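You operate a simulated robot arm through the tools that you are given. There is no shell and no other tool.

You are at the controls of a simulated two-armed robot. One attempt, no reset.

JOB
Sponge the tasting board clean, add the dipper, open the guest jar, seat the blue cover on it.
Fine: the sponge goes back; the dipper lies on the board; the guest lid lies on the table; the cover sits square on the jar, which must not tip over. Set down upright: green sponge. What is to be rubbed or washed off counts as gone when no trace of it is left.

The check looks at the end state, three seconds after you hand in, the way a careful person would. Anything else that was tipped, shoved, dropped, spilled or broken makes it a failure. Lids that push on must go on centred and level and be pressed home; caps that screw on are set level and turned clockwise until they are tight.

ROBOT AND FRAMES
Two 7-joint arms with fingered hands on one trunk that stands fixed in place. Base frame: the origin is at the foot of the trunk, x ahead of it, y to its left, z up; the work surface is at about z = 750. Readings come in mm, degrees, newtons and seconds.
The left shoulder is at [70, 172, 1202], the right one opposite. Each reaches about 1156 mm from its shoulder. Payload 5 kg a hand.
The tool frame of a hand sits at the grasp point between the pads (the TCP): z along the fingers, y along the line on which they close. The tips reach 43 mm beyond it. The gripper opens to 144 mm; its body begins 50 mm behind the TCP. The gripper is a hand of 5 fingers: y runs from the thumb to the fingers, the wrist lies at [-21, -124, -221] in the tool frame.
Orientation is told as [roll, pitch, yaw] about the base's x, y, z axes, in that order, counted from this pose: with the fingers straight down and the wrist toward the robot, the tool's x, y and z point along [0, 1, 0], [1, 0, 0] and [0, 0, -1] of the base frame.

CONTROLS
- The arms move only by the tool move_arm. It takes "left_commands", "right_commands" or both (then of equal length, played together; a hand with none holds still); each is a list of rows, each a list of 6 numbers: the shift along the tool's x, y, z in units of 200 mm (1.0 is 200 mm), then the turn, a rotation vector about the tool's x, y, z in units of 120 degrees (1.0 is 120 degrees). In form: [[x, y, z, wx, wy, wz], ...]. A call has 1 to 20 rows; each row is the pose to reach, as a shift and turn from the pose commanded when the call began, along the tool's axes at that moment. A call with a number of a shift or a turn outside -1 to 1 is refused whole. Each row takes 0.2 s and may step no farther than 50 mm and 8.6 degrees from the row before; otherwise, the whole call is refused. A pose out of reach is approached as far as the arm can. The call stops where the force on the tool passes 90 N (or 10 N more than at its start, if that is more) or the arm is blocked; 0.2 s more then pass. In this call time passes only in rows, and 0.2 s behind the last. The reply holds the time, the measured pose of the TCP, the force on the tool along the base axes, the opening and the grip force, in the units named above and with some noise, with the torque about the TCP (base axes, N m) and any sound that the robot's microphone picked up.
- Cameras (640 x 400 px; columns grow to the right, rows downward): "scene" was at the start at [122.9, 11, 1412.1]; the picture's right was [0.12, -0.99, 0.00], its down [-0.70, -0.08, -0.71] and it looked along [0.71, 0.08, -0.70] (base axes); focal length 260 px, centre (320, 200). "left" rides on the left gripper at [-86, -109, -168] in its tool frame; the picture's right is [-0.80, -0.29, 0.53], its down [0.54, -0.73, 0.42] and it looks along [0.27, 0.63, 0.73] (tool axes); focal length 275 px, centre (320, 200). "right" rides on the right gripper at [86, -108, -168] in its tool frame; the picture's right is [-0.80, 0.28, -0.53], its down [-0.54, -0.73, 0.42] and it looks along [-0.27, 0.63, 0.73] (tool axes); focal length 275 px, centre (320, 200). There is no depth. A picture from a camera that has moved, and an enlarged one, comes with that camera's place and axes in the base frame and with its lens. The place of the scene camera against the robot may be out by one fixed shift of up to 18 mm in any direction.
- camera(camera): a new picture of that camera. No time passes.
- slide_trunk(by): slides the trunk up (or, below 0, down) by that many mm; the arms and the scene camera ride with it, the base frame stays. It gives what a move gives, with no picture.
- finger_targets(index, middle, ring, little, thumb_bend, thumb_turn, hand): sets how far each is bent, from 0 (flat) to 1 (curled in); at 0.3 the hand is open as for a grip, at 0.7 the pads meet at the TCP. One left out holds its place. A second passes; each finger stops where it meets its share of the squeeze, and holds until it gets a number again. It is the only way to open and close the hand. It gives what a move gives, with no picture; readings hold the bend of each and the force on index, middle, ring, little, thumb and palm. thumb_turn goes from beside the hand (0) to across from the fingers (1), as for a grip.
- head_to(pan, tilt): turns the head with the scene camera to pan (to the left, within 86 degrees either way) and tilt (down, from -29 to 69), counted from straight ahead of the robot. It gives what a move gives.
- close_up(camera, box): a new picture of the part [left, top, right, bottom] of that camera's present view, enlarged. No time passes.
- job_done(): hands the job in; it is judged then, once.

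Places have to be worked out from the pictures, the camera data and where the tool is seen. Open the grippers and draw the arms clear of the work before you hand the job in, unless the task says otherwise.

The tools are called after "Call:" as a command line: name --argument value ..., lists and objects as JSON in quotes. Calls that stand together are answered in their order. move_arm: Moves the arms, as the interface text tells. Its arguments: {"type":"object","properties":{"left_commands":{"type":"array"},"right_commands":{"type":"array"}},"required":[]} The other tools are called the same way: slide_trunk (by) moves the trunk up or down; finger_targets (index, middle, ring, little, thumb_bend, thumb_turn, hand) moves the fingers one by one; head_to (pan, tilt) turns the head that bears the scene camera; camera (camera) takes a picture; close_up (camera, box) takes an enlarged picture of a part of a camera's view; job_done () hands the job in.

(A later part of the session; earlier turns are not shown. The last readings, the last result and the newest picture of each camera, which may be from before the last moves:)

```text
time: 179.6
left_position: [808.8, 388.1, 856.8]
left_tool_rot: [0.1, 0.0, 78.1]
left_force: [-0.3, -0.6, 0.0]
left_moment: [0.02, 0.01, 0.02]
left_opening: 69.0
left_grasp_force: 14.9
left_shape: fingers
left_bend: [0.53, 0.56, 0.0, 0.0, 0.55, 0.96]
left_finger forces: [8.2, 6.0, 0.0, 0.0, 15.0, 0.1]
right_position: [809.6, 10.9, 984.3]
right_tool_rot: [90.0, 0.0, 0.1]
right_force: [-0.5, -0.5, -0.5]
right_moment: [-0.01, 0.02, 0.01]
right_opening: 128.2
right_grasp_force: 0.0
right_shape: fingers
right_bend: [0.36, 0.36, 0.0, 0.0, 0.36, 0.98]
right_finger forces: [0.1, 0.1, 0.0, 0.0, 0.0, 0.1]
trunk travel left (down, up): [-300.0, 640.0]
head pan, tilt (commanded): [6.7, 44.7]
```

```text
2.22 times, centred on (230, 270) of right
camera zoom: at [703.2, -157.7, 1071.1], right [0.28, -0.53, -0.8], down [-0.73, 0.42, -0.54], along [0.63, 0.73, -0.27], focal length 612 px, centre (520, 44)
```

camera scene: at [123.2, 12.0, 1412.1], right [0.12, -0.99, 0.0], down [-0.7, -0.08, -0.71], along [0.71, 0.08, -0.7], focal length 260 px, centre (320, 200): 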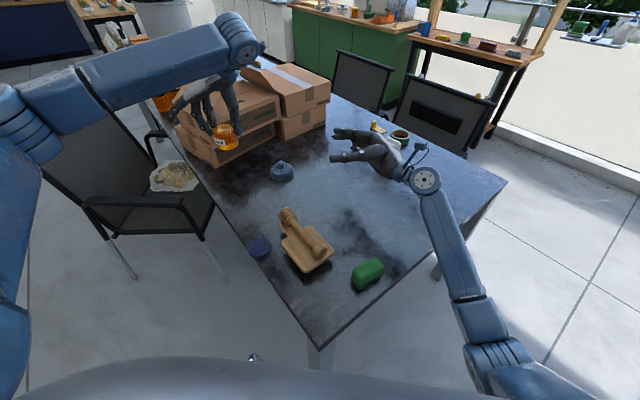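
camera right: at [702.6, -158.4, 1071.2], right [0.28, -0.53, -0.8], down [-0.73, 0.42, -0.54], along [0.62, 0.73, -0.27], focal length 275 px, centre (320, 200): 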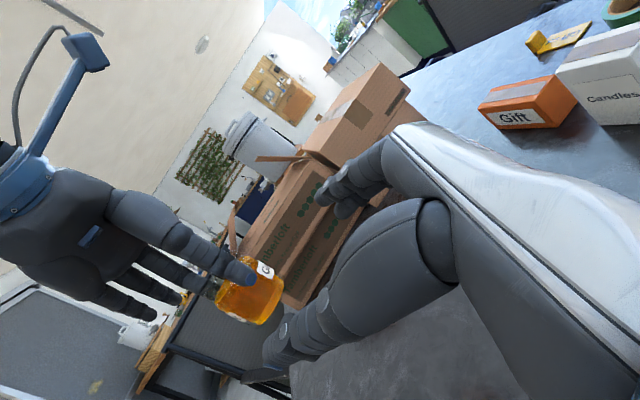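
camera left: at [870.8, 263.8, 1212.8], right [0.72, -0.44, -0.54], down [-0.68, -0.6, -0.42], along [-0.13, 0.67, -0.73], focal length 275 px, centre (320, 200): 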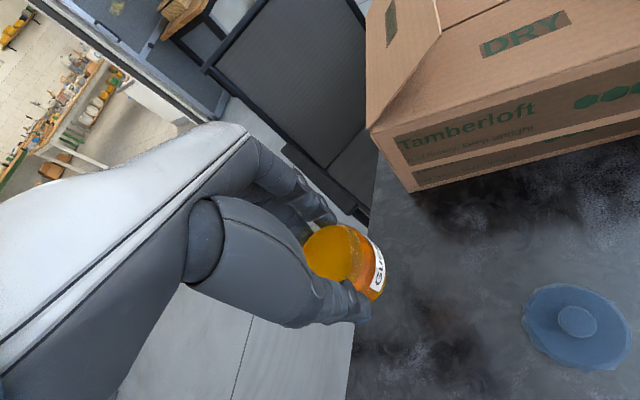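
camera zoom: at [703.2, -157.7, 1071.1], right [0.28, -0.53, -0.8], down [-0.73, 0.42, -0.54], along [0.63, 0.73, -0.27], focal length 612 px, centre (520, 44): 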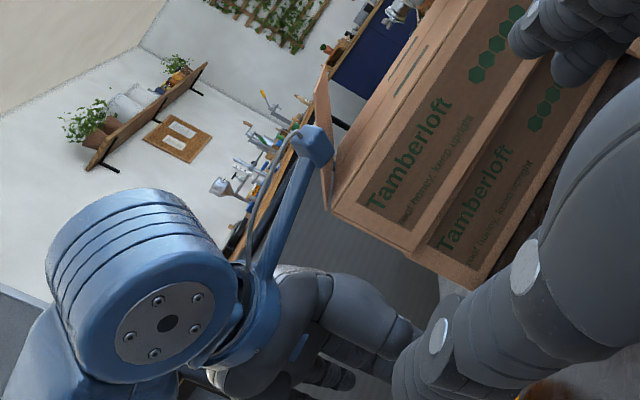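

About 20 mm to go. I lower in small steps until touch-down.

Call:
move_arm --left_commands '[[0, 0, 0.025, 0, 0, 0], [0, 0, 0.05, 0, 0, 0], [0, 0, 0.07, 0, 0, 0]]'

Call:
move_arm --left_commands '[[0, 0, 0.008, 0, 0, 0], [0, 0, 0.015, 0, 0, 0]]'

Call:
close_up --camera "scene" --box '[200, 140, 300, 210]'

```text
time: 180.4
left_position: [808.9, 386.7, 840.8]
left_tool_rot: [0.2, -0.1, 78.0]
left_force: [0.3, 0.9, 0.5]
left_moment: [0.02, -0.03, -0.01]
left_opening: 69.0
left_grasp_force: 14.3
left_shape: fingers
left_bend: [0.53, 0.56, 0.0, 0.0, 0.55, 0.96]
left_finger forces: [8.2, 6.0, 0.0, 0.0, 15.0, 0.1]
right_position: [810.3, 11.1, 984.5]
right_tool_rot: [90.1, 0.1, 0.1]
right_force: [-0.8, 0.0, -0.3]
right_moment: [-0.01, 0.02, 0.03]
right_opening: 128.3
right_grasp_force: 0.0
right_shape: fingers
right_bend: [0.36, 0.36, 0.0, 0.0, 0.36, 0.98]
right_finger forces: [0.0, 0.1, 0.0, 0.0, 0.1, 0.1]
trunk travel left (down, up): [-300.0, 640.0]
head pan, tilt (commanded): [6.7, 44.7]
```

```text
time: 181.0
left_position: [808.3, 387.8, 839.4]
left_tool_rot: [0.0, 0.0, 78.1]
left_force: [-1.3, -1.5, 0.4]
left_moment: [-0.15, 0.03, -0.01]
left_opening: 68.9
left_grasp_force: 14.4
left_shape: fingers
left_bend: [0.53, 0.56, 0.0, 0.0, 0.55, 0.97]
left_finger forces: [7.9, 6.0, 0.0, 0.1, 15.4, 0.0]
right_position: [810.3, 10.7, 984.8]
right_tool_rot: [90.2, 0.2, 0.0]
right_force: [-0.3, -0.9, -0.1]
right_moment: [-0.02, 0.01, -0.01]
right_opening: 128.4
right_grasp_force: 0.1
right_shape: fingers
right_bend: [0.36, 0.36, 0.0, 0.0, 0.36, 0.98]
right_finger forces: [0.1, 0.0, 0.0, 0.0, 0.1, 0.0]
trunk travel left (down, up): [-300.0, 640.0]
head pan, tilt (commanded): [6.7, 44.7]
```

```text
5.71 times, centred on (250, 175) of scene
camera zoom: at [122.8, 10.9, 1412.2], right [0.12, -0.99, 0.0], down [-0.7, -0.08, -0.71], along [0.71, 0.08, -0.7], focal length 1484 px, centre (720, 343)
```

zoom: 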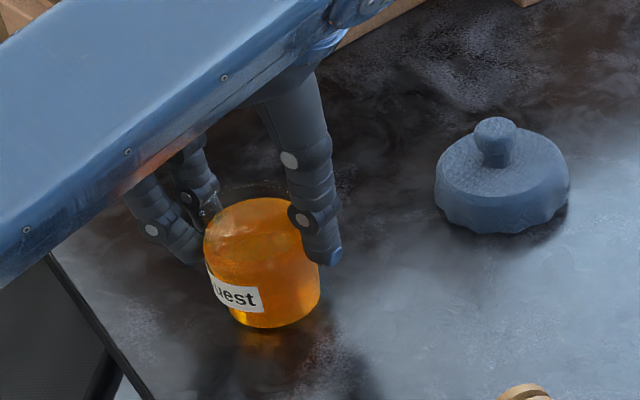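

First touch is beginning. I lower a bit more until the table takes a few newtons.

Call:
move_arm --left_commands '[[0, 0, 0.005, 0, 0, 0]]'

Call:
move_arm --left_commands '[[0, 0, 0.005, 0, 0, 0]]'

```text
time: 181.4
left_position: [809.4, 386.1, 839.6]
left_tool_rot: [0.0, -0.1, 78.1]
left_force: [-2.0, 0.1, 4.0]
left_moment: [-0.15, 0.07, -0.03]
left_opening: 68.6
left_grasp_force: 15.4
left_shape: fingers
left_bend: [0.53, 0.56, 0.0, 0.0, 0.55, 0.97]
left_finger forces: [8.3, 6.6, 0.0, 0.0, 15.2, 0.0]
right_position: [808.9, 10.3, 985.9]
right_tool_rot: [90.2, 0.1, 0.0]
right_force: [0.0, -0.2, -0.5]
right_moment: [-0.02, 0.0, -0.02]
right_opening: 128.3
right_grasp_force: 0.0
right_shape: fingers
right_bend: [0.36, 0.36, 0.0, 0.0, 0.36, 0.98]
right_finger forces: [0.1, 0.1, 0.1, 0.1, 0.0, 0.1]
trunk travel left (down, up): [-300.0, 640.0]
head pan, tilt (commanded): [6.7, 44.7]
```

```text
time: 181.8
left_position: [808.6, 388.6, 839.2]
left_tool_rot: [-0.1, 0.0, 78.1]
left_force: [0.6, 0.6, 7.2]
left_moment: [-0.13, -0.03, -0.03]
left_opening: 68.6
left_grasp_force: 15.5
left_shape: fingers
left_bend: [0.53, 0.56, 0.0, 0.0, 0.55, 0.97]
left_finger forces: [8.9, 6.5, 0.1, 0.0, 15.6, 0.0]
right_position: [809.8, 9.6, 987.2]
right_tool_rot: [90.2, 0.1, 0.0]
right_force: [0.8, -0.2, 0.2]
right_moment: [-0.02, 0.0, -0.02]
right_opening: 128.2
right_grasp_force: 0.1
right_shape: fingers
right_bend: [0.36, 0.36, 0.0, 0.0, 0.36, 0.98]
right_finger forces: [0.0, 0.0, 0.1, 0.1, 0.0, 0.0]
trunk travel left (down, up): [-300.0, 640.0]
head pan, tilt (commanded): [6.7, 44.7]
```

The jar is on the table (7 N). I release gradually.

Call:
finger_targets --hand "left" --index 0.555 --middle 0.58 --thumb_bend 0.575

Call:
finger_targets --hand "left" --index 0.525 --middle 0.545 --thumb_bend 0.54

Call:
finger_targets --hand "left" --index 0.5 --middle 0.5 --thumb_bend 0.5

Call:
close_up --camera "scene" --box '[200, 140, 300, 210]'

Call:
close_up --camera "left" --box '[240, 160, 440, 360]'

```text
time: 182.8
left_position: [809.4, 387.2, 838.4]
left_tool_rot: [0.0, 0.0, 78.0]
left_force: [2.3, -0.7, 8.4]
left_moment: [-0.08, -0.12, 0.06]
left_opening: 69.9
left_grasp_force: 7.7
left_shape: fingers
left_bend: [0.53, 0.55, 0.0, 0.0, 0.54, 0.97]
left_finger forces: [4.0, 3.4, 0.0, 0.0, 6.9, 0.0]
right_position: [809.3, 9.7, 985.7]
right_tool_rot: [90.1, 0.1, 0.2]
right_force: [-0.4, 0.4, 0.0]
right_moment: [0.01, -0.01, -0.01]
right_opening: 128.2
right_grasp_force: 0.1
right_shape: fingers
right_bend: [0.36, 0.36, 0.0, 0.0, 0.36, 0.98]
right_finger forces: [0.0, 0.1, 0.0, 0.0, 0.0, 0.1]
trunk travel left (down, up): [-300.0, 640.0]
head pan, tilt (commanded): [6.7, 44.7]
```

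```text
time: 183.8
left_position: [808.1, 386.7, 838.1]
left_tool_rot: [0.0, 0.0, 78.0]
left_force: [-0.7, -1.4, 0.2]
left_moment: [-0.08, -0.03, 0.03]
left_opening: 72.4
left_grasp_force: 2.3
left_shape: fingers
left_bend: [0.52, 0.54, 0.0, 0.0, 0.52, 0.97]
left_finger forces: [0.6, 0.8, 0.0, 0.1, 2.7, 0.0]
right_position: [810.2, 12.3, 984.8]
right_tool_rot: [90.2, 0.1, 0.1]
right_force: [0.2, -1.0, -1.3]
right_moment: [-0.04, -0.02, 0.01]
right_opening: 128.5
right_grasp_force: 0.1
right_shape: fingers
right_bend: [0.36, 0.36, 0.0, 0.0, 0.36, 0.98]
right_finger forces: [0.0, 0.0, 0.0, 0.1, 0.0, 0.1]
trunk travel left (down, up): [-300.0, 640.0]
head pan, tilt (commanded): [6.7, 44.7]
```

```text
time: 184.8
left_position: [808.2, 387.6, 838.4]
left_tool_rot: [0.0, 0.0, 78.0]
left_force: [0.3, -0.5, -0.1]
left_moment: [0.0, 0.01, 0.02]
left_opening: 78.1
left_grasp_force: 0.0
left_shape: fingers
left_bend: [0.5, 0.5, 0.0, 0.0, 0.5, 0.97]
left_finger forces: [0.1, 0.1, 0.0, 0.0, 0.0, 0.0]
right_position: [810.8, 10.6, 985.5]
right_tool_rot: [90.2, 0.1, 0.0]
right_force: [-0.3, -0.1, 0.7]
right_moment: [0.0, -0.01, 0.02]
right_opening: 128.4
right_grasp_force: 0.1
right_shape: fingers
right_bend: [0.36, 0.36, 0.0, 0.0, 0.36, 0.98]
right_finger forces: [0.1, 0.1, 0.0, 0.0, 0.2, 0.0]
trunk travel left (down, up): [-300.0, 640.0]
head pan, tilt (commanded): [6.7, 44.7]
```

```text
5.71 times, centred on (250, 175) of scene
camera zoom: at [122.9, 11.0, 1412.1], right [0.12, -0.99, 0.0], down [-0.7, -0.08, -0.71], along [0.71, 0.08, -0.7], focal length 1484 px, centre (720, 343)
```

zoom: 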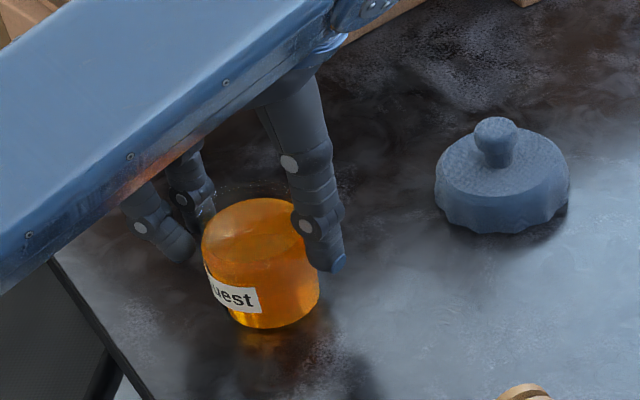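

```text
2.00 times, centred on (340, 260) of left
camera zoom: at [869.8, 262.9, 1004.9], right [0.72, -0.44, -0.53], down [-0.68, -0.6, -0.42], along [-0.13, 0.67, -0.73], focal length 551 px, centre (280, 80)
```

zoom: 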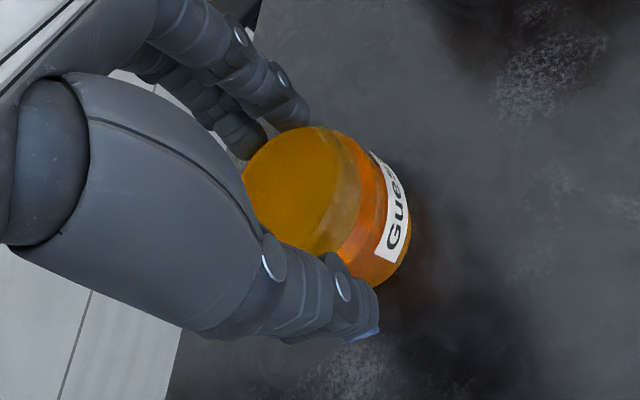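

The jar stands upright on the table, open. I open wider and lift the left hand straight up.

Call:
finger_targets --hand "left" --index 0.42 --middle 0.42 --thumb_bend 0.42

Call:
move_arm --left_commands '[[0, 0, -0.05, 0, 0, 0], [0, 0, -0.15, 0, 0, 0], [0, 0, -0.3, 0, 0, 0], [0, 0, -0.5, 0, 0, 0], [0, 0, -0.7, 0, 0, 0], [0, 0, -0.9, 0, 0, 0]]'

Call:
camera --camera "left"

Call:
close_up --camera "scene" --box '[200, 140, 300, 210]'

Call:
camera --camera "scene"

```text
time: 185.8
left_position: [808.8, 387.1, 837.0]
left_tool_rot: [-0.1, -0.1, 78.0]
left_force: [-0.2, -0.7, -0.4]
left_moment: [-0.01, 0.01, -0.03]
left_opening: 106.6
left_grasp_force: 0.2
left_shape: fingers
left_bend: [0.42, 0.42, 0.0, 0.0, 0.42, 0.97]
left_finger forces: [0.0, 0.0, 0.1, 0.0, 0.1, 0.1]
right_position: [811.0, 11.3, 985.3]
right_tool_rot: [90.3, 0.1, 0.1]
right_force: [-0.5, -0.7, 0.0]
right_moment: [-0.01, 0.01, 0.02]
right_opening: 128.5
right_grasp_force: 0.1
right_shape: fingers
right_bend: [0.36, 0.36, 0.0, 0.0, 0.36, 0.98]
right_finger forces: [0.0, 0.0, 0.0, 0.0, 0.0, 0.0]
trunk travel left (down, up): [-300.0, 640.0]
head pan, tilt (commanded): [6.7, 44.7]
```

```text
time: 187.2
left_position: [808.2, 385.1, 1019.0]
left_tool_rot: [0.1, 0.0, 78.0]
left_force: [0.6, 0.0, 0.8]
left_moment: [0.05, -0.02, 0.05]
left_opening: 107.0
left_grasp_force: 0.1
left_shape: fingers
left_bend: [0.42, 0.42, 0.0, 0.0, 0.42, 0.97]
left_finger forces: [0.0, 0.0, 0.0, 0.1, 0.0, 0.0]
right_position: [808.6, 9.4, 985.4]
right_tool_rot: [90.3, 0.0, 0.1]
right_force: [-0.2, -0.8, 0.2]
right_moment: [0.02, 0.01, 0.01]
right_opening: 128.3
right_grasp_force: 0.0
right_shape: fingers
right_bend: [0.36, 0.36, 0.0, 0.0, 0.36, 0.98]
right_finger forces: [0.0, 0.0, 0.0, 0.0, 0.0, 0.1]
trunk travel left (down, up): [-300.0, 640.0]
head pan, tilt (commanded): [6.7, 44.7]
```

```text
taken
camera left: at [870.2, 260.7, 1186.2], right [0.72, -0.44, -0.53], down [-0.68, -0.6, -0.42], along [-0.13, 0.67, -0.73], focal length 275 px, centre (320, 200)
```

left: 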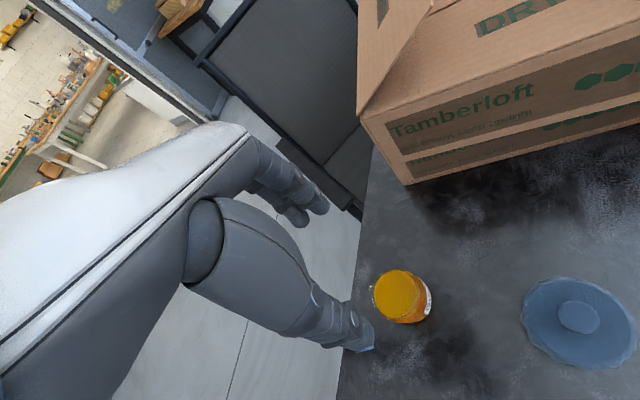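

```text
5.71 times, centred on (250, 175) of scene
camera zoom: at [121.7, 10.1, 1412.1], right [0.12, -0.99, 0.0], down [-0.7, -0.08, -0.71], along [0.71, 0.08, -0.7], focal length 1484 px, centre (720, 343)
```

zoom: 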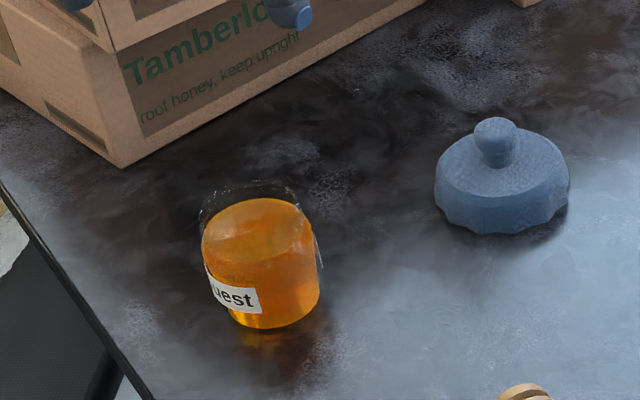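

```text
taken
camera scene: at [121.7, 10.1, 1412.1], right [0.12, -0.99, 0.0], down [-0.7, -0.08, -0.71], along [0.71, 0.08, -0.7], focal length 260 px, centre (320, 200)
```

scene: 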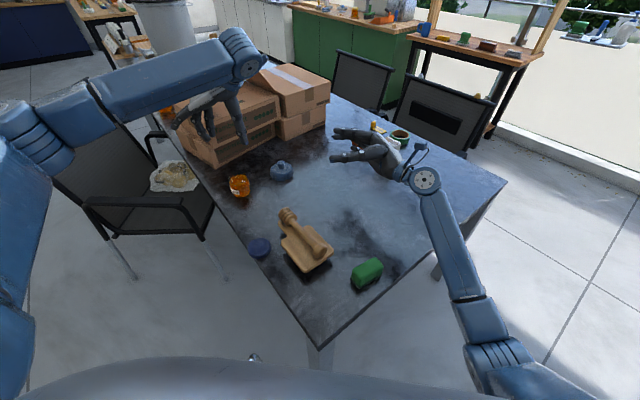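

The open jar stands on its spot. Now the blue cover: I measure cover and jar rim from this vantage.

Call:
close_up --camera "left" --box '[500, 240, 640, 400]'

Call:
close_up --camera "left" --box '[350, 250, 460, 340]'

Call:
close_up --camera "scene" --box '[255, 145, 310, 190]'

```text
2.50 times, centred on (570, 320) of left
camera zoom: at [870.2, 260.7, 1186.2], right [0.72, -0.44, -0.53], down [-0.68, -0.6, -0.42], along [-0.13, 0.67, -0.73], focal length 688 px, centre (-305, -100)
```

zoom: 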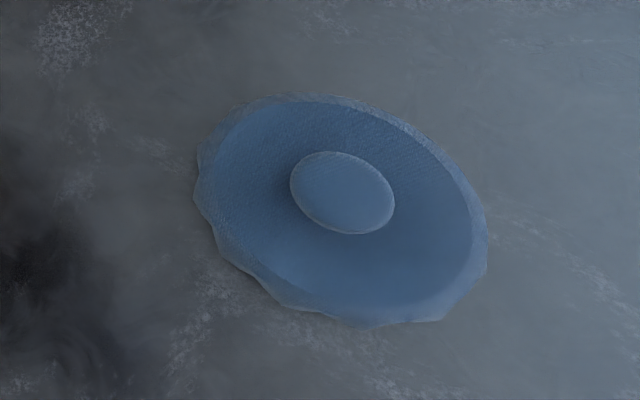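

```text
4.44 times, centred on (405, 295) of left
camera zoom: at [870.2, 260.7, 1186.2], right [0.72, -0.44, -0.53], down [-0.68, -0.6, -0.42], along [-0.13, 0.67, -0.73], focal length 1224 px, centre (-58, -222)
```

zoom: 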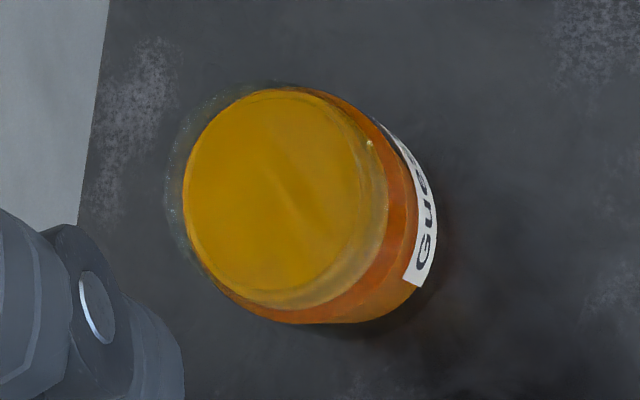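

```text
8.89 times, centred on (282, 168) of scene
camera zoom: at [121.7, 10.1, 1412.1], right [0.12, -0.99, 0.0], down [-0.7, -0.08, -0.71], along [0.71, 0.08, -0.7], focal length 2308 px, centre (653, 489)
```

zoom: 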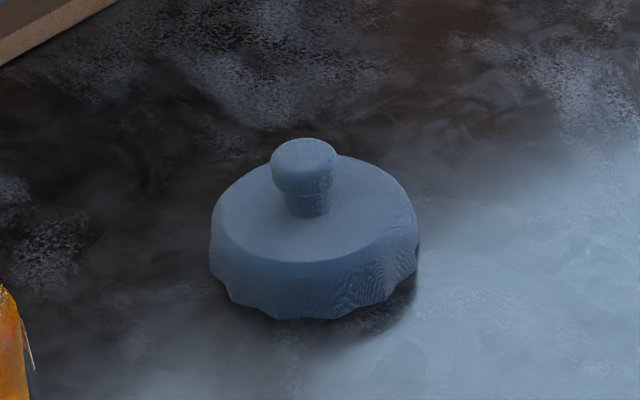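

The cover's knob is at about (941, 261), knob head about 30 mm wide. I unflatten ring/little, and move the left hand over the cover at yaw 0.

Call:
finger_targets --hand "left" --index 0.45 --middle 0.45 --ring 0.3 --little 0.3 --thumb_bend 0.45

Call:
move_arm --left_commands '[[-0.078, -0.047, 0, 0, 0, 0.065], [-0.156, -0.094, 0, 0, 0, 0.13], [-0.234, -0.14, 0, 0, 0, 0.195], [-0.312, -0.187, 0, 0, 0, 0.26], [-0.39, -0.234, 0, 0, 0, 0.325], [-0.468, -0.281, 0.05, 0, 0, 0.39], [-0.546, -0.328, 0.1, 0, 0, 0.455], [-0.624, -0.374, 0.15, 0, 0, 0.52], [-0.702, -0.421, 0.2, 0, 0, 0.585], [-0.78, -0.468, 0.25, 0, 0, 0.65]]'

Call:
camera --camera "left"

Call:
camera --camera "scene"

```text
time: 188.2
left_position: [809.9, 386.3, 1017.9]
left_tool_rot: [0.0, 0.0, 78.0]
left_force: [-0.2, -0.2, -0.4]
left_moment: [0.01, 0.01, 0.0]
left_opening: 97.2
left_grasp_force: 0.1
left_shape: fingers
left_bend: [0.45, 0.45, 0.3, 0.3, 0.45, 0.97]
left_finger forces: [0.0, 0.0, 0.0, 0.0, 0.0, 0.0]
right_position: [810.8, 10.6, 985.9]
right_tool_rot: [90.2, 0.0, 0.1]
right_force: [-0.5, -0.6, 0.0]
right_moment: [-0.02, 0.0, 0.04]
right_opening: 128.4
right_grasp_force: 0.1
right_shape: fingers
right_bend: [0.36, 0.36, 0.0, 0.0, 0.36, 0.98]
right_finger forces: [0.0, 0.1, 0.0, 0.0, 0.1, 0.1]
trunk travel left (down, up): [-300.0, 640.0]
head pan, tilt (commanded): [6.7, 44.7]
```

```text
time: 190.4
left_position: [941.1, 261.0, 966.6]
left_tool_rot: [0.0, 0.0, -0.1]
left_force: [0.8, 0.1, -0.5]
left_moment: [0.0, 0.04, 0.0]
left_opening: 97.0
left_grasp_force: 0.1
left_shape: fingers
left_bend: [0.45, 0.45, 0.3, 0.3, 0.45, 0.97]
left_finger forces: [0.1, 0.0, 0.1, 0.0, 0.2, 0.1]
right_position: [810.4, 10.9, 984.4]
right_tool_rot: [90.1, 0.1, 0.0]
right_force: [0.4, 0.3, -0.2]
right_moment: [0.01, 0.02, 0.03]
right_opening: 128.2
right_grasp_force: 0.1
right_shape: fingers
right_bend: [0.36, 0.36, 0.0, 0.0, 0.36, 0.98]
right_finger forces: [0.0, 0.0, 0.0, 0.1, 0.0, 0.0]
trunk travel left (down, up): [-300.0, 640.0]
head pan, tilt (commanded): [6.7, 44.7]
```

```text
taken
camera left: at [832.4, 174.6, 1134.4], right [-0.29, -0.8, -0.53], down [-0.73, 0.54, -0.42], along [0.63, 0.27, -0.73], focal length 275 px, centre (320, 200)
```

left: 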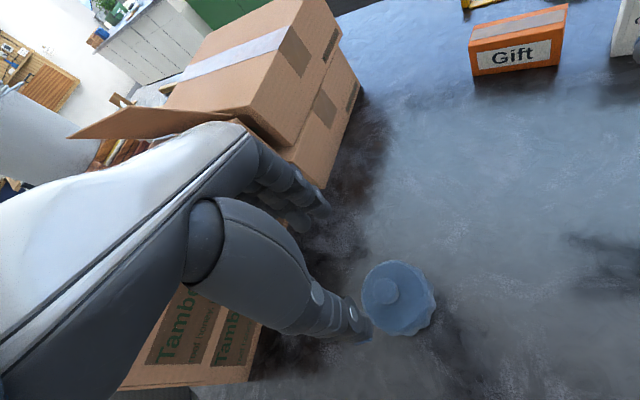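

```text
taken
camera scene: at [123.6, 10.6, 1412.0], right [0.12, -0.99, 0.0], down [-0.7, -0.08, -0.71], along [0.7, 0.08, -0.7], focal length 260 px, centre (320, 200)
```

scene: 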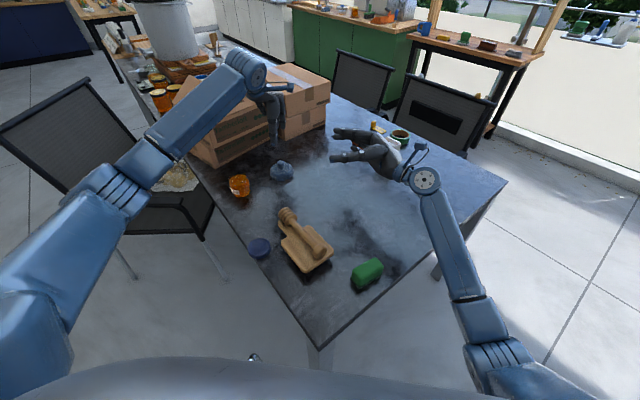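

Call:
close_up --camera "left" --box '[340, 240, 460, 350]'

```text
3.64 times, centred on (400, 295) of left
camera zoom: at [832.4, 174.6, 1134.4], right [-0.29, -0.8, -0.53], down [-0.73, 0.54, -0.42], along [0.63, 0.27, -0.73], focal length 1001 px, centre (29, -146)
```

zoom: 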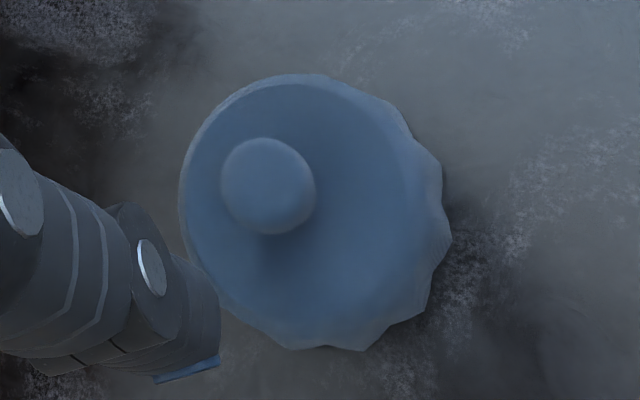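

The knob top is at (939.5, 259.5, 807). I centre and descend so the fingertips surround the knob just above the cover's disc.

Call:
move_arm --left_commands '[[-0.0075, -0.0075, 0.12, 0, 0, 0], [-0.0075, -0.0075, 0.26, 0, 0, 0], [-0.0075, -0.0075, 0.4, 0, 0, 0], [-0.0075, -0.0075, 0.5, 0, 0, 0], [-0.0075, -0.0075, 0.56, 0, 0, 0], [-0.0075, -0.0075, 0.61, 0, 0, 0]]'

Call:
close_up --camera "left" --box '[240, 160, 440, 360]'

Call:
close_up --camera "scene" --box '[240, 110, 320, 190]'

```text
time: 191.8
left_position: [943.1, 263.1, 845.1]
left_tool_rot: [0.1, 0.1, 0.1]
left_force: [-0.1, 0.0, -0.1]
left_moment: [0.01, -0.02, -0.02]
left_opening: 97.1
left_grasp_force: 0.1
left_shape: fingers
left_bend: [0.45, 0.45, 0.3, 0.3, 0.45, 0.97]
left_finger forces: [0.0, 0.0, 0.1, 0.0, 0.0, 0.0]
right_position: [810.3, 11.3, 984.4]
right_tool_rot: [90.3, 0.2, 0.2]
right_force: [0.7, 0.2, 0.6]
right_moment: [0.05, 0.02, 0.01]
right_opening: 128.5
right_grasp_force: 0.1
right_shape: fingers
right_bend: [0.36, 0.36, 0.0, 0.0, 0.36, 0.98]
right_finger forces: [0.1, 0.1, 0.0, 0.1, 0.0, 0.0]
trunk travel left (down, up): [-300.0, 640.0]
head pan, tilt (commanded): [6.7, 44.7]
```

```text
2.00 times, centred on (340, 260) of left
camera zoom: at [833.4, 175.4, 1012.3], right [-0.28, -0.8, -0.53], down [-0.73, 0.54, -0.42], along [0.63, 0.27, -0.73], focal length 551 px, centre (280, 80)
```

zoom: 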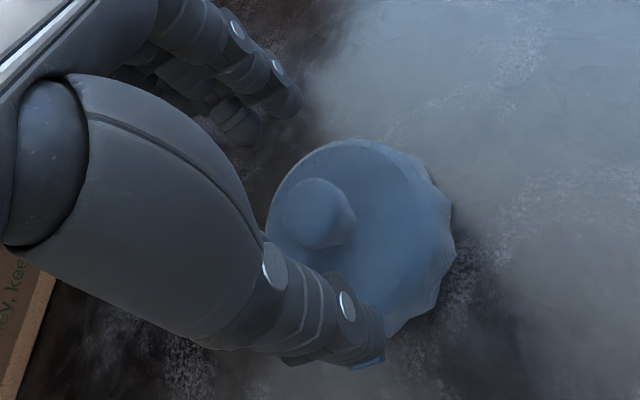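

```text
5.00 times, centred on (280, 150) of scene
camera zoom: at [123.2, 10.9, 1412.1], right [0.12, -0.99, 0.0], down [-0.7, -0.08, -0.71], along [0.71, 0.08, -0.7], focal length 1298 px, centre (520, 450)
```

zoom: 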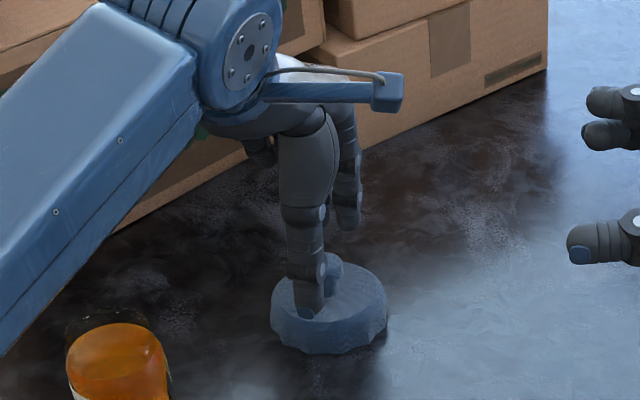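

The knob is about 4 mm nearer and 2.5 mm to the right of the hand's centre; I correct and lower 2 mm.

Call:
move_arm --left_commands '[[-0.006, -0.01, 0, 0, 0, 0], [-0.012, -0.0195, 0.01, 0, 0, 0]]'

Call:
finger_targets --hand "left" --index 0.58 --middle 0.58 --thumb_bend 0.58

Call:
close_up --camera "left" --box '[240, 160, 440, 360]'

Call:
close_up --camera "scene" --box '[240, 110, 320, 190]'

```text
time: 192.4
left_position: [938.5, 259.9, 844.0]
left_tool_rot: [0.0, 0.0, 0.0]
left_force: [-0.1, 1.1, 0.7]
left_moment: [-0.02, 0.06, 0.0]
left_opening: 96.9
left_grasp_force: 0.1
left_shape: fingers
left_bend: [0.45, 0.45, 0.3, 0.3, 0.45, 0.97]
left_finger forces: [0.0, 0.0, 0.1, 0.0, 0.0, 0.0]
right_position: [809.9, 10.7, 984.1]
right_tool_rot: [90.2, 0.1, 0.1]
right_force: [0.6, 0.4, 0.2]
right_moment: [0.01, 0.01, 0.04]
right_opening: 128.3
right_grasp_force: 0.0
right_shape: fingers
right_bend: [0.36, 0.36, 0.0, 0.0, 0.36, 0.98]
right_finger forces: [0.1, 0.0, 0.0, 0.1, 0.0, 0.0]
trunk travel left (down, up): [-300.0, 640.0]
head pan, tilt (commanded): [6.7, 44.7]
```

```text
time: 193.4
left_position: [938.4, 261.1, 844.0]
left_tool_rot: [-0.1, 0.1, 0.0]
left_force: [-0.9, -0.9, 0.1]
left_moment: [-0.01, -0.02, -0.01]
left_opening: 54.0
left_grasp_force: 0.0
left_shape: fingers
left_bend: [0.57, 0.57, 0.3, 0.3, 0.57, 0.97]
left_finger forces: [0.0, 0.0, 0.0, 0.0, 0.0, 0.0]
right_position: [809.0, 9.2, 985.8]
right_tool_rot: [90.2, 0.0, 0.1]
right_force: [-1.5, 0.2, -0.6]
right_moment: [-0.01, 0.02, -0.01]
right_opening: 128.1
right_grasp_force: 0.0
right_shape: fingers
right_bend: [0.36, 0.36, 0.0, 0.0, 0.36, 0.98]
right_finger forces: [0.0, 0.0, 0.0, 0.0, 0.0, 0.0]
trunk travel left (down, up): [-300.0, 640.0]
head pan, tilt (commanded): [6.7, 44.7]
```

```text
2.00 times, centred on (340, 260) of left
camera zoom: at [828.8, 172.9, 1011.3], right [-0.28, -0.8, -0.53], down [-0.73, 0.54, -0.42], along [0.63, 0.27, -0.73], focal length 551 px, centre (280, 80)
```

zoom: 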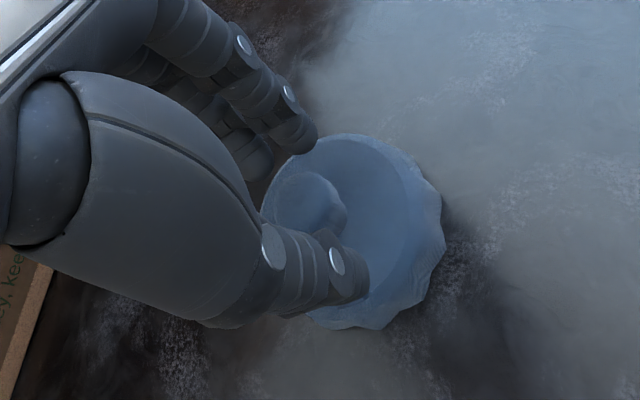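

```text
5.00 times, centred on (280, 150) of scene
camera zoom: at [122.9, 10.9, 1412.1], right [0.12, -0.99, 0.0], down [-0.7, -0.08, -0.71], along [0.71, 0.08, -0.7], focal length 1298 px, centre (520, 450)
```

zoom: 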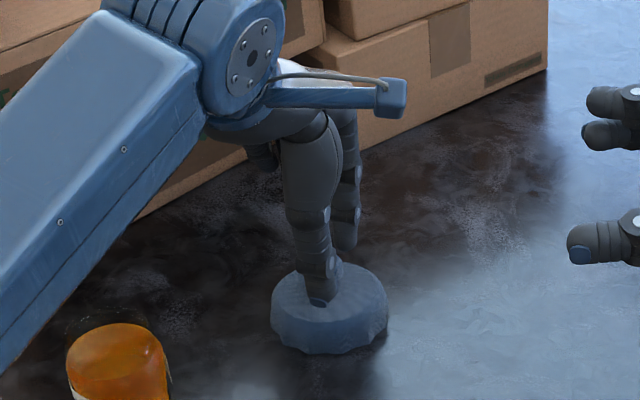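

Centred. I close onto the knob.

Call:
finger_targets --hand "left" --index 0.64 --middle 0.64 --thumb_bend 0.64

Call:
close_up --camera "left" --box '[240, 160, 440, 360]'

Call:
close_up --camera "scene" --box '[240, 110, 320, 190]'

```text
time: 194.4
left_position: [938.5, 260.1, 845.2]
left_tool_rot: [0.0, 0.2, 0.0]
left_force: [0.9, -0.1, -0.1]
left_moment: [0.01, -0.03, -0.04]
left_opening: 29.1
left_grasp_force: 0.2
left_shape: fingers
left_bend: [0.64, 0.64, 0.3, 0.3, 0.64, 0.97]
left_finger forces: [0.3, 0.0, 0.0, 0.0, 0.0, 0.0]
right_position: [810.1, 11.7, 985.4]
right_tool_rot: [90.3, 0.2, 0.1]
right_force: [-0.9, -0.9, 0.1]
right_moment: [0.02, 0.02, -0.01]
right_opening: 127.9
right_grasp_force: 0.0
right_shape: fingers
right_bend: [0.36, 0.36, 0.0, 0.0, 0.36, 0.98]
right_finger forces: [0.0, 0.0, 0.0, 0.0, 0.0, 0.1]
trunk travel left (down, up): [-300.0, 640.0]
head pan, tilt (commanded): [6.7, 44.7]
```

```text
2.00 times, centred on (340, 260) of left
camera zoom: at [828.8, 172.8, 1011.3], right [-0.28, -0.8, -0.53], down [-0.73, 0.54, -0.42], along [0.63, 0.27, -0.73], focal length 551 px, centre (280, 80)
```

zoom: 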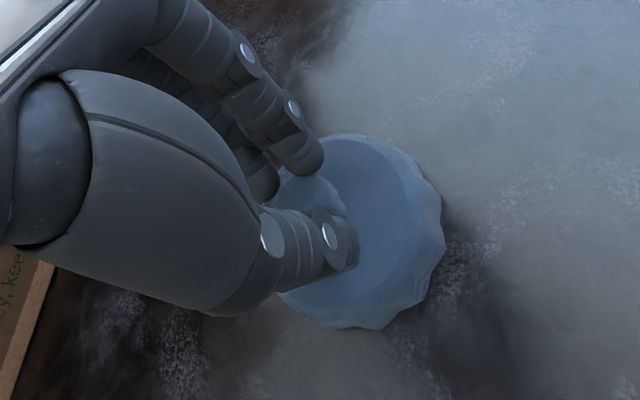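

```text
5.00 times, centred on (280, 150) of scene
camera zoom: at [122.9, 10.9, 1412.1], right [0.12, -0.99, 0.0], down [-0.7, -0.08, -0.71], along [0.71, 0.08, -0.7], focal length 1298 px, centre (520, 450)
```

zoom: 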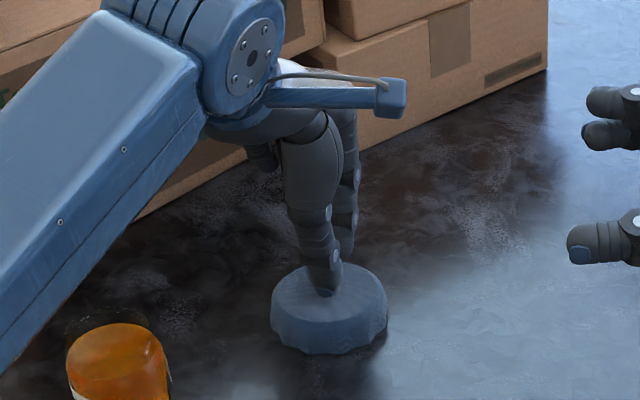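

Just touching. I squeeze a bit more.

Call:
finger_targets --hand "left" --index 0.7 --middle 0.71 --thumb_bend 0.7

Call:
close_up --camera "left" --box '[240, 160, 440, 360]'

Call:
close_up --camera "scene" --box '[240, 110, 320, 190]'

```text
time: 195.4
left_position: [937.5, 258.8, 843.8]
left_tool_rot: [0.1, 0.0, 0.1]
left_force: [1.0, -0.5, 2.9]
left_moment: [0.03, -0.04, -0.03]
left_opening: 15.4
left_grasp_force: 4.5
left_shape: fingers
left_bend: [0.69, 0.69, 0.3, 0.3, 0.67, 0.97]
left_finger forces: [1.3, 4.1, 0.1, 0.0, 3.8, 0.0]
right_position: [809.4, 11.4, 985.1]
right_tool_rot: [90.3, 0.0, 0.1]
right_force: [-0.1, -0.6, 0.6]
right_moment: [0.01, -0.05, 0.03]
right_opening: 128.1
right_grasp_force: 0.1
right_shape: fingers
right_bend: [0.36, 0.36, 0.0, 0.0, 0.36, 0.98]
right_finger forces: [0.1, 0.0, 0.0, 0.0, 0.0, 0.1]
trunk travel left (down, up): [-300.0, 640.0]
head pan, tilt (commanded): [6.7, 44.7]
```

```text
2.00 times, centred on (340, 260) of left
camera zoom: at [828.7, 172.9, 1011.7], right [-0.28, -0.8, -0.53], down [-0.73, 0.54, -0.42], along [0.63, 0.27, -0.73], focal length 551 px, centre (280, 80)
```

zoom: 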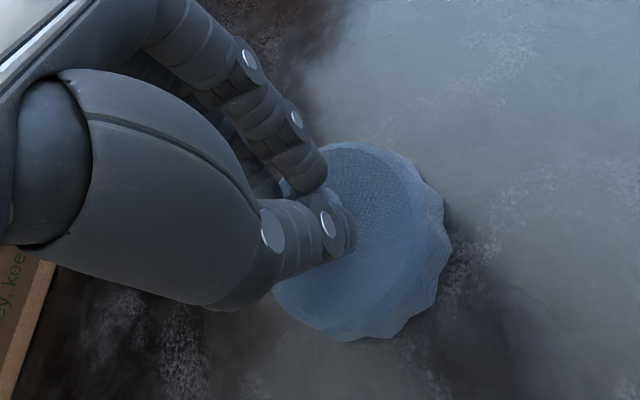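

```text
5.00 times, centred on (280, 150) of scene
camera zoom: at [122.6, 10.9, 1412.2], right [0.12, -0.99, 0.0], down [-0.7, -0.08, -0.71], along [0.71, 0.08, -0.7], focal length 1298 px, centre (520, 450)
```

zoom: 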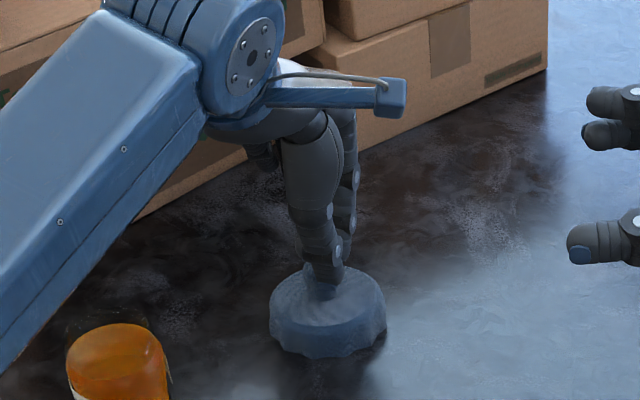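

The tips push slightly downward on the knob's rounded top. I loosen, go 5 mm lower so the tips reach under the knob's head, and re-grip.

Call:
finger_targets --hand "left" --index 0.6 --middle 0.6 --thumb_bend 0.6

Call:
move_arm --left_commands '[[0, 0.005, 0.012, 0, 0, 0], [0, 0.005, 0.025, 0, 0, 0]]'

Call:
finger_targets --hand "left" --index 0.7 --middle 0.7 --thumb_bend 0.7

Call:
close_up --camera "left" --box '[240, 160, 440, 360]'

Call:
close_up --camera "scene" --box '[240, 110, 320, 190]'

```text
time: 196.4
left_position: [936.7, 259.6, 844.6]
left_tool_rot: [0.1, 0.1, 0.0]
left_force: [0.1, 0.4, -0.4]
left_moment: [0.02, 0.0, -0.01]
left_opening: 42.1
left_grasp_force: 0.1
left_shape: fingers
left_bend: [0.6, 0.6, 0.3, 0.3, 0.6, 0.97]
left_finger forces: [0.0, 0.0, 0.1, 0.0, 0.0, 0.0]
right_position: [809.2, 11.1, 985.6]
right_tool_rot: [90.3, 0.0, 0.2]
right_force: [-0.5, -0.1, -0.9]
right_moment: [-0.01, 0.0, 0.01]
right_opening: 128.4
right_grasp_force: 0.1
right_shape: fingers
right_bend: [0.36, 0.36, 0.0, 0.0, 0.36, 0.98]
right_finger forces: [0.0, 0.1, 0.1, 0.0, 0.0, 0.1]
trunk travel left (down, up): [-300.0, 640.0]
head pan, tilt (commanded): [6.7, 44.7]
```

```text
time: 197.0
left_position: [938.0, 259.2, 837.7]
left_tool_rot: [0.0, 0.2, 0.0]
left_force: [0.0, -0.1, 0.2]
left_moment: [0.01, 0.0, 0.0]
left_opening: 42.1
left_grasp_force: 0.1
left_shape: fingers
left_bend: [0.6, 0.6, 0.3, 0.3, 0.6, 0.97]
left_finger forces: [0.0, 0.1, 0.0, 0.0, 0.0, 0.0]
right_position: [810.1, 10.3, 985.9]
right_tool_rot: [90.3, 0.1, 0.1]
right_force: [-0.7, 0.4, 0.6]
right_moment: [0.01, -0.02, -0.02]
right_opening: 128.3
right_grasp_force: 0.0
right_shape: fingers
right_bend: [0.36, 0.36, 0.0, 0.0, 0.36, 0.98]
right_finger forces: [0.0, 0.0, 0.1, 0.0, 0.1, 0.1]
trunk travel left (down, up): [-300.0, 640.0]
head pan, tilt (commanded): [6.7, 44.7]
```

```text
time: 198.0
left_position: [938.1, 259.1, 839.9]
left_tool_rot: [0.0, 0.1, 0.0]
left_force: [-0.5, 0.6, -0.4]
left_moment: [0.0, 0.01, 0.0]
left_opening: 18.8
left_grasp_force: 5.1
left_shape: fingers
left_bend: [0.67, 0.68, 0.3, 0.3, 0.67, 0.97]
left_finger forces: [2.4, 2.9, 0.0, 0.0, 5.3, 0.1]
right_position: [809.9, 10.3, 986.4]
right_tool_rot: [90.1, 0.1, 0.1]
right_force: [-1.1, -0.7, 0.9]
right_moment: [-0.01, -0.01, 0.0]
right_opening: 128.5
right_grasp_force: 0.0
right_shape: fingers
right_bend: [0.36, 0.36, 0.0, 0.0, 0.36, 0.98]
right_finger forces: [0.1, 0.1, 0.0, 0.0, 0.0, 0.0]
trunk travel left (down, up): [-300.0, 640.0]
head pan, tilt (commanded): [6.7, 44.7]
```

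```text
2.00 times, centred on (340, 260) of left
camera zoom: at [829.3, 172.5, 1005.5], right [-0.28, -0.8, -0.53], down [-0.73, 0.54, -0.42], along [0.63, 0.27, -0.73], focal length 551 px, centre (280, 80)
```

zoom: 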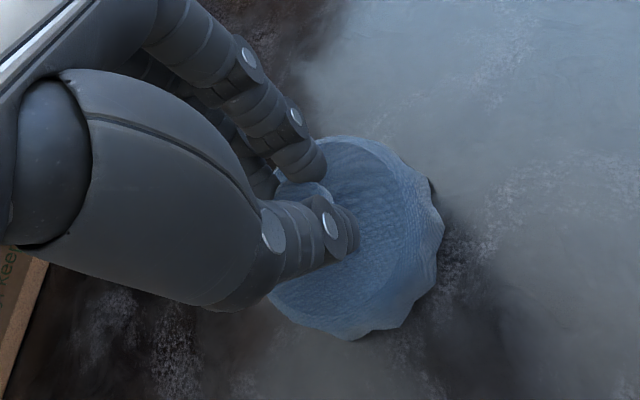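

```text
5.00 times, centred on (280, 150) of scene
camera zoom: at [122.9, 10.9, 1412.1], right [0.12, -0.99, 0.0], down [-0.7, -0.08, -0.71], along [0.71, 0.08, -0.7], focal length 1298 px, centre (520, 450)
```

zoom: 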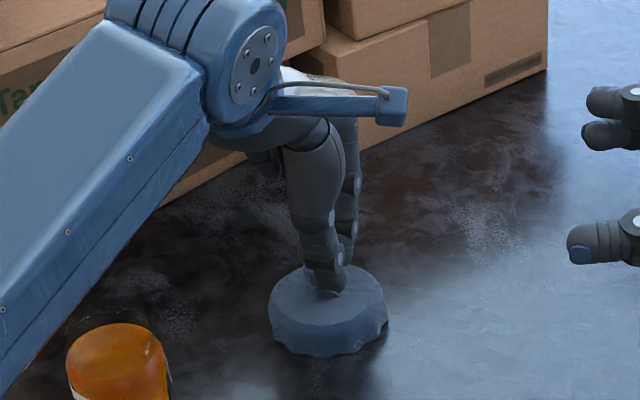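

Good: balanced and no downward push. I firm up to about 9-10 N and test-lift a few mm.

Call:
finger_targets --hand "left" --index 0.735 --middle 0.74 --thumb_bend 0.735

Call:
move_arm --left_commands '[[0, 0, -0.02, 0, 0, 0], [0, 0, -0.05, 0, 0, 0], [0, 0, -0.1, 0, 0, 0]]'

Call:
close_up --camera "left" --box '[240, 160, 440, 360]'

Call:
close_up --camera "scene" --box '[240, 110, 320, 190]'

```text
time: 199.0
left_position: [939.6, 258.8, 837.9]
left_tool_rot: [0.0, 0.0, 0.0]
left_force: [-1.3, -0.8, 2.8]
left_moment: [-0.06, 0.12, -0.03]
left_opening: 16.9
left_grasp_force: 14.2
left_shape: fingers
left_bend: [0.71, 0.72, 0.3, 0.3, 0.67, 0.96]
left_finger forces: [6.6, 7.4, 0.0, 0.0, 14.4, 0.1]
right_position: [810.3, 10.3, 984.9]
right_tool_rot: [90.2, 0.1, 0.1]
right_force: [-0.1, 0.0, -1.0]
right_moment: [0.02, -0.02, 0.0]
right_opening: 128.4
right_grasp_force: 0.1
right_shape: fingers
right_bend: [0.36, 0.36, 0.0, 0.0, 0.36, 0.98]
right_finger forces: [0.1, 0.0, 0.1, 0.0, 0.0, 0.0]
trunk travel left (down, up): [-300.0, 640.0]
head pan, tilt (commanded): [6.7, 44.7]
```

```text
time: 199.8
left_position: [937.6, 260.0, 858.4]
left_tool_rot: [0.0, 0.0, 0.0]
left_force: [0.1, 0.4, -0.6]
left_moment: [0.02, -0.05, -0.01]
left_opening: 16.6
left_grasp_force: 15.5
left_shape: fingers
left_bend: [0.72, 0.73, 0.3, 0.3, 0.67, 0.95]
left_finger forces: [8.2, 8.5, 0.0, 0.0, 14.2, 0.1]
right_position: [808.8, 11.1, 986.0]
right_tool_rot: [90.3, 0.0, 0.1]
right_force: [1.1, 0.1, 0.0]
right_moment: [0.02, -0.01, 0.0]
right_opening: 128.5
right_grasp_force: 0.0
right_shape: fingers
right_bend: [0.36, 0.36, 0.0, 0.0, 0.36, 0.98]
right_finger forces: [0.1, 0.0, 0.0, 0.0, 0.0, 0.0]
trunk travel left (down, up): [-300.0, 640.0]
head pan, tilt (commanded): [6.7, 44.7]
```

```text
2.00 times, centred on (340, 260) of left
camera zoom: at [828.4, 172.7, 1025.9], right [-0.28, -0.8, -0.53], down [-0.73, 0.54, -0.42], along [0.63, 0.27, -0.73], focal length 551 px, centre (280, 80)
```

zoom: 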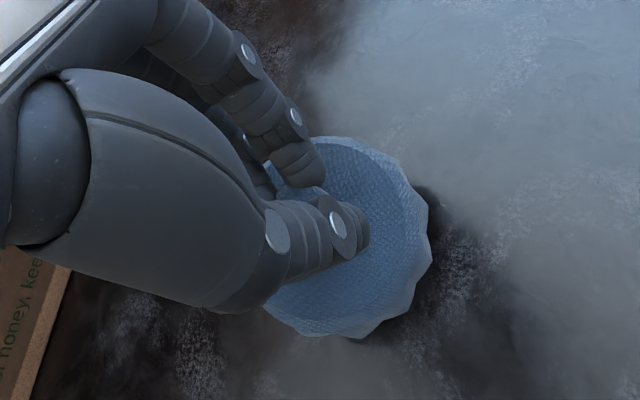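

```text
5.00 times, centred on (280, 150) of scene
camera zoom: at [122.7, 10.8, 1412.1], right [0.12, -0.99, 0.0], down [-0.7, -0.08, -0.71], along [0.71, 0.08, -0.7], focal length 1298 px, centre (520, 450)
```

zoom: 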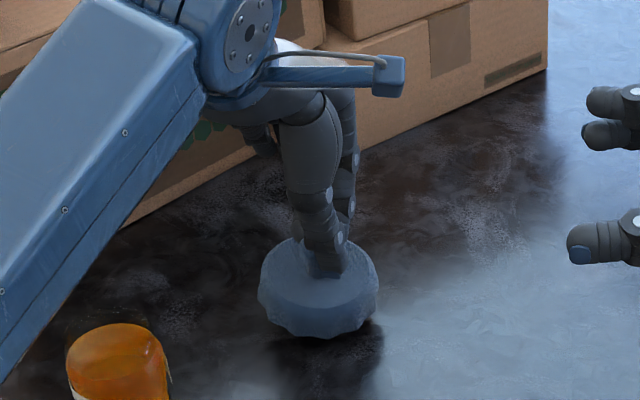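

The cover is lifted. I raise it higher to check its tilt from the right-hand camera and scene.

Call:
move_arm --left_commands '[[0, 0, -0.1, 0, 0, 0], [0, 0, -0.22, 0, 0, 0], [0, 0, -0.34, 0, 0, 0], [0, 0, -0.46, 0, 0, 0]]'

Call:
camera --camera "right"

Call:
close_up --camera "scene" --box '[230, 90, 320, 170]'

Call:
close_up --camera "left" --box '[240, 160, 440, 360]'

```text
time: 200.8
left_position: [937.6, 260.8, 951.6]
left_tool_rot: [0.0, 0.2, 0.1]
left_force: [-0.1, 0.8, -0.9]
left_moment: [0.03, -0.04, 0.01]
left_opening: 16.5
left_grasp_force: 15.0
left_shape: fingers
left_bend: [0.72, 0.73, 0.3, 0.3, 0.67, 0.95]
left_finger forces: [8.1, 8.2, 0.0, 0.0, 14.0, 0.1]
right_position: [808.6, 9.0, 986.0]
right_tool_rot: [90.2, 0.1, 0.1]
right_force: [0.2, -0.2, 1.1]
right_moment: [-0.05, -0.01, -0.03]
right_opening: 128.4
right_grasp_force: 0.0
right_shape: fingers
right_bend: [0.36, 0.36, 0.0, 0.0, 0.36, 0.98]
right_finger forces: [0.1, 0.0, 0.0, 0.0, 0.0, 0.1]
trunk travel left (down, up): [-300.0, 640.0]
head pan, tilt (commanded): [6.7, 44.7]
```

```text
taken
camera right: at [702.2, -158.2, 1071.7], right [0.28, -0.53, -0.8], down [-0.73, 0.42, -0.54], along [0.63, 0.73, -0.27], focal length 275 px, centre (320, 200)
```

right: 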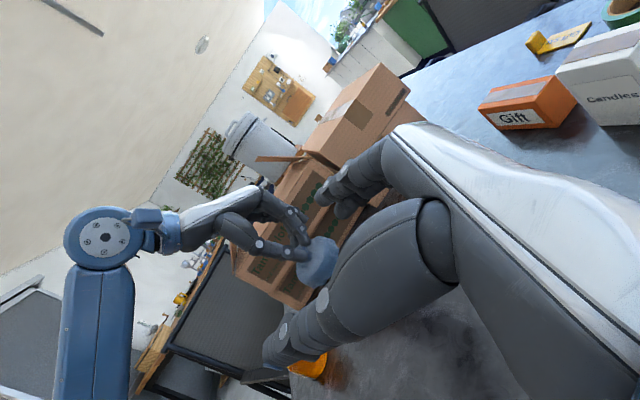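

```text
5.00 times, centred on (275, 130) of scene
camera zoom: at [122.3, 10.5, 1412.1], right [0.12, -0.99, 0.0], down [-0.7, -0.08, -0.71], along [0.71, 0.08, -0.7], focal length 1298 px, centre (545, 550)
```

zoom: 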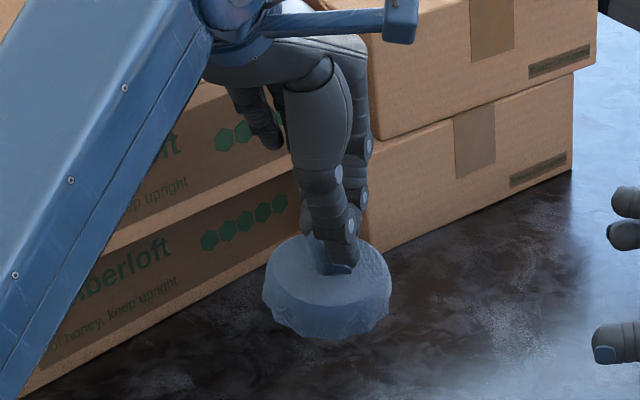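

```text
2.00 times, centred on (340, 260) of left
camera zoom: at [829.0, 173.2, 1119.4], right [-0.28, -0.8, -0.53], down [-0.73, 0.54, -0.42], along [0.63, 0.27, -0.73], focal length 551 px, centre (280, 80)
```

zoom: 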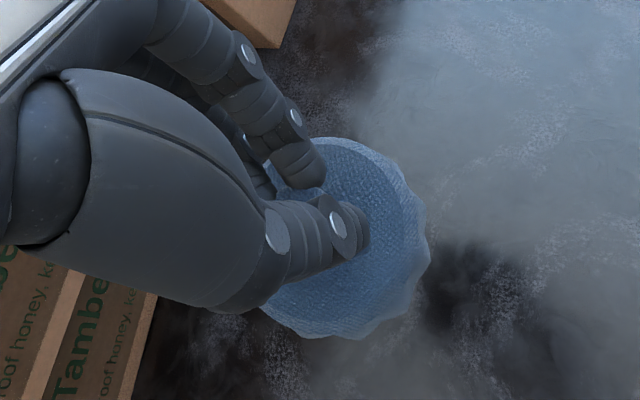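

Call:
close_up --camera "right" --box '[230, 180, 370, 300]'

```text
3.33 times, centred on (300, 240) of right
camera zoom: at [702.2, -158.2, 1071.7], right [0.28, -0.53, -0.8], down [-0.73, 0.42, -0.54], along [0.63, 0.73, -0.27], focal length 918 px, centre (387, 67)
```

zoom: 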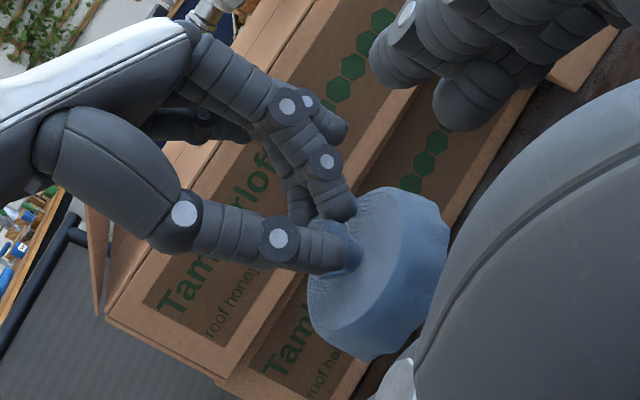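

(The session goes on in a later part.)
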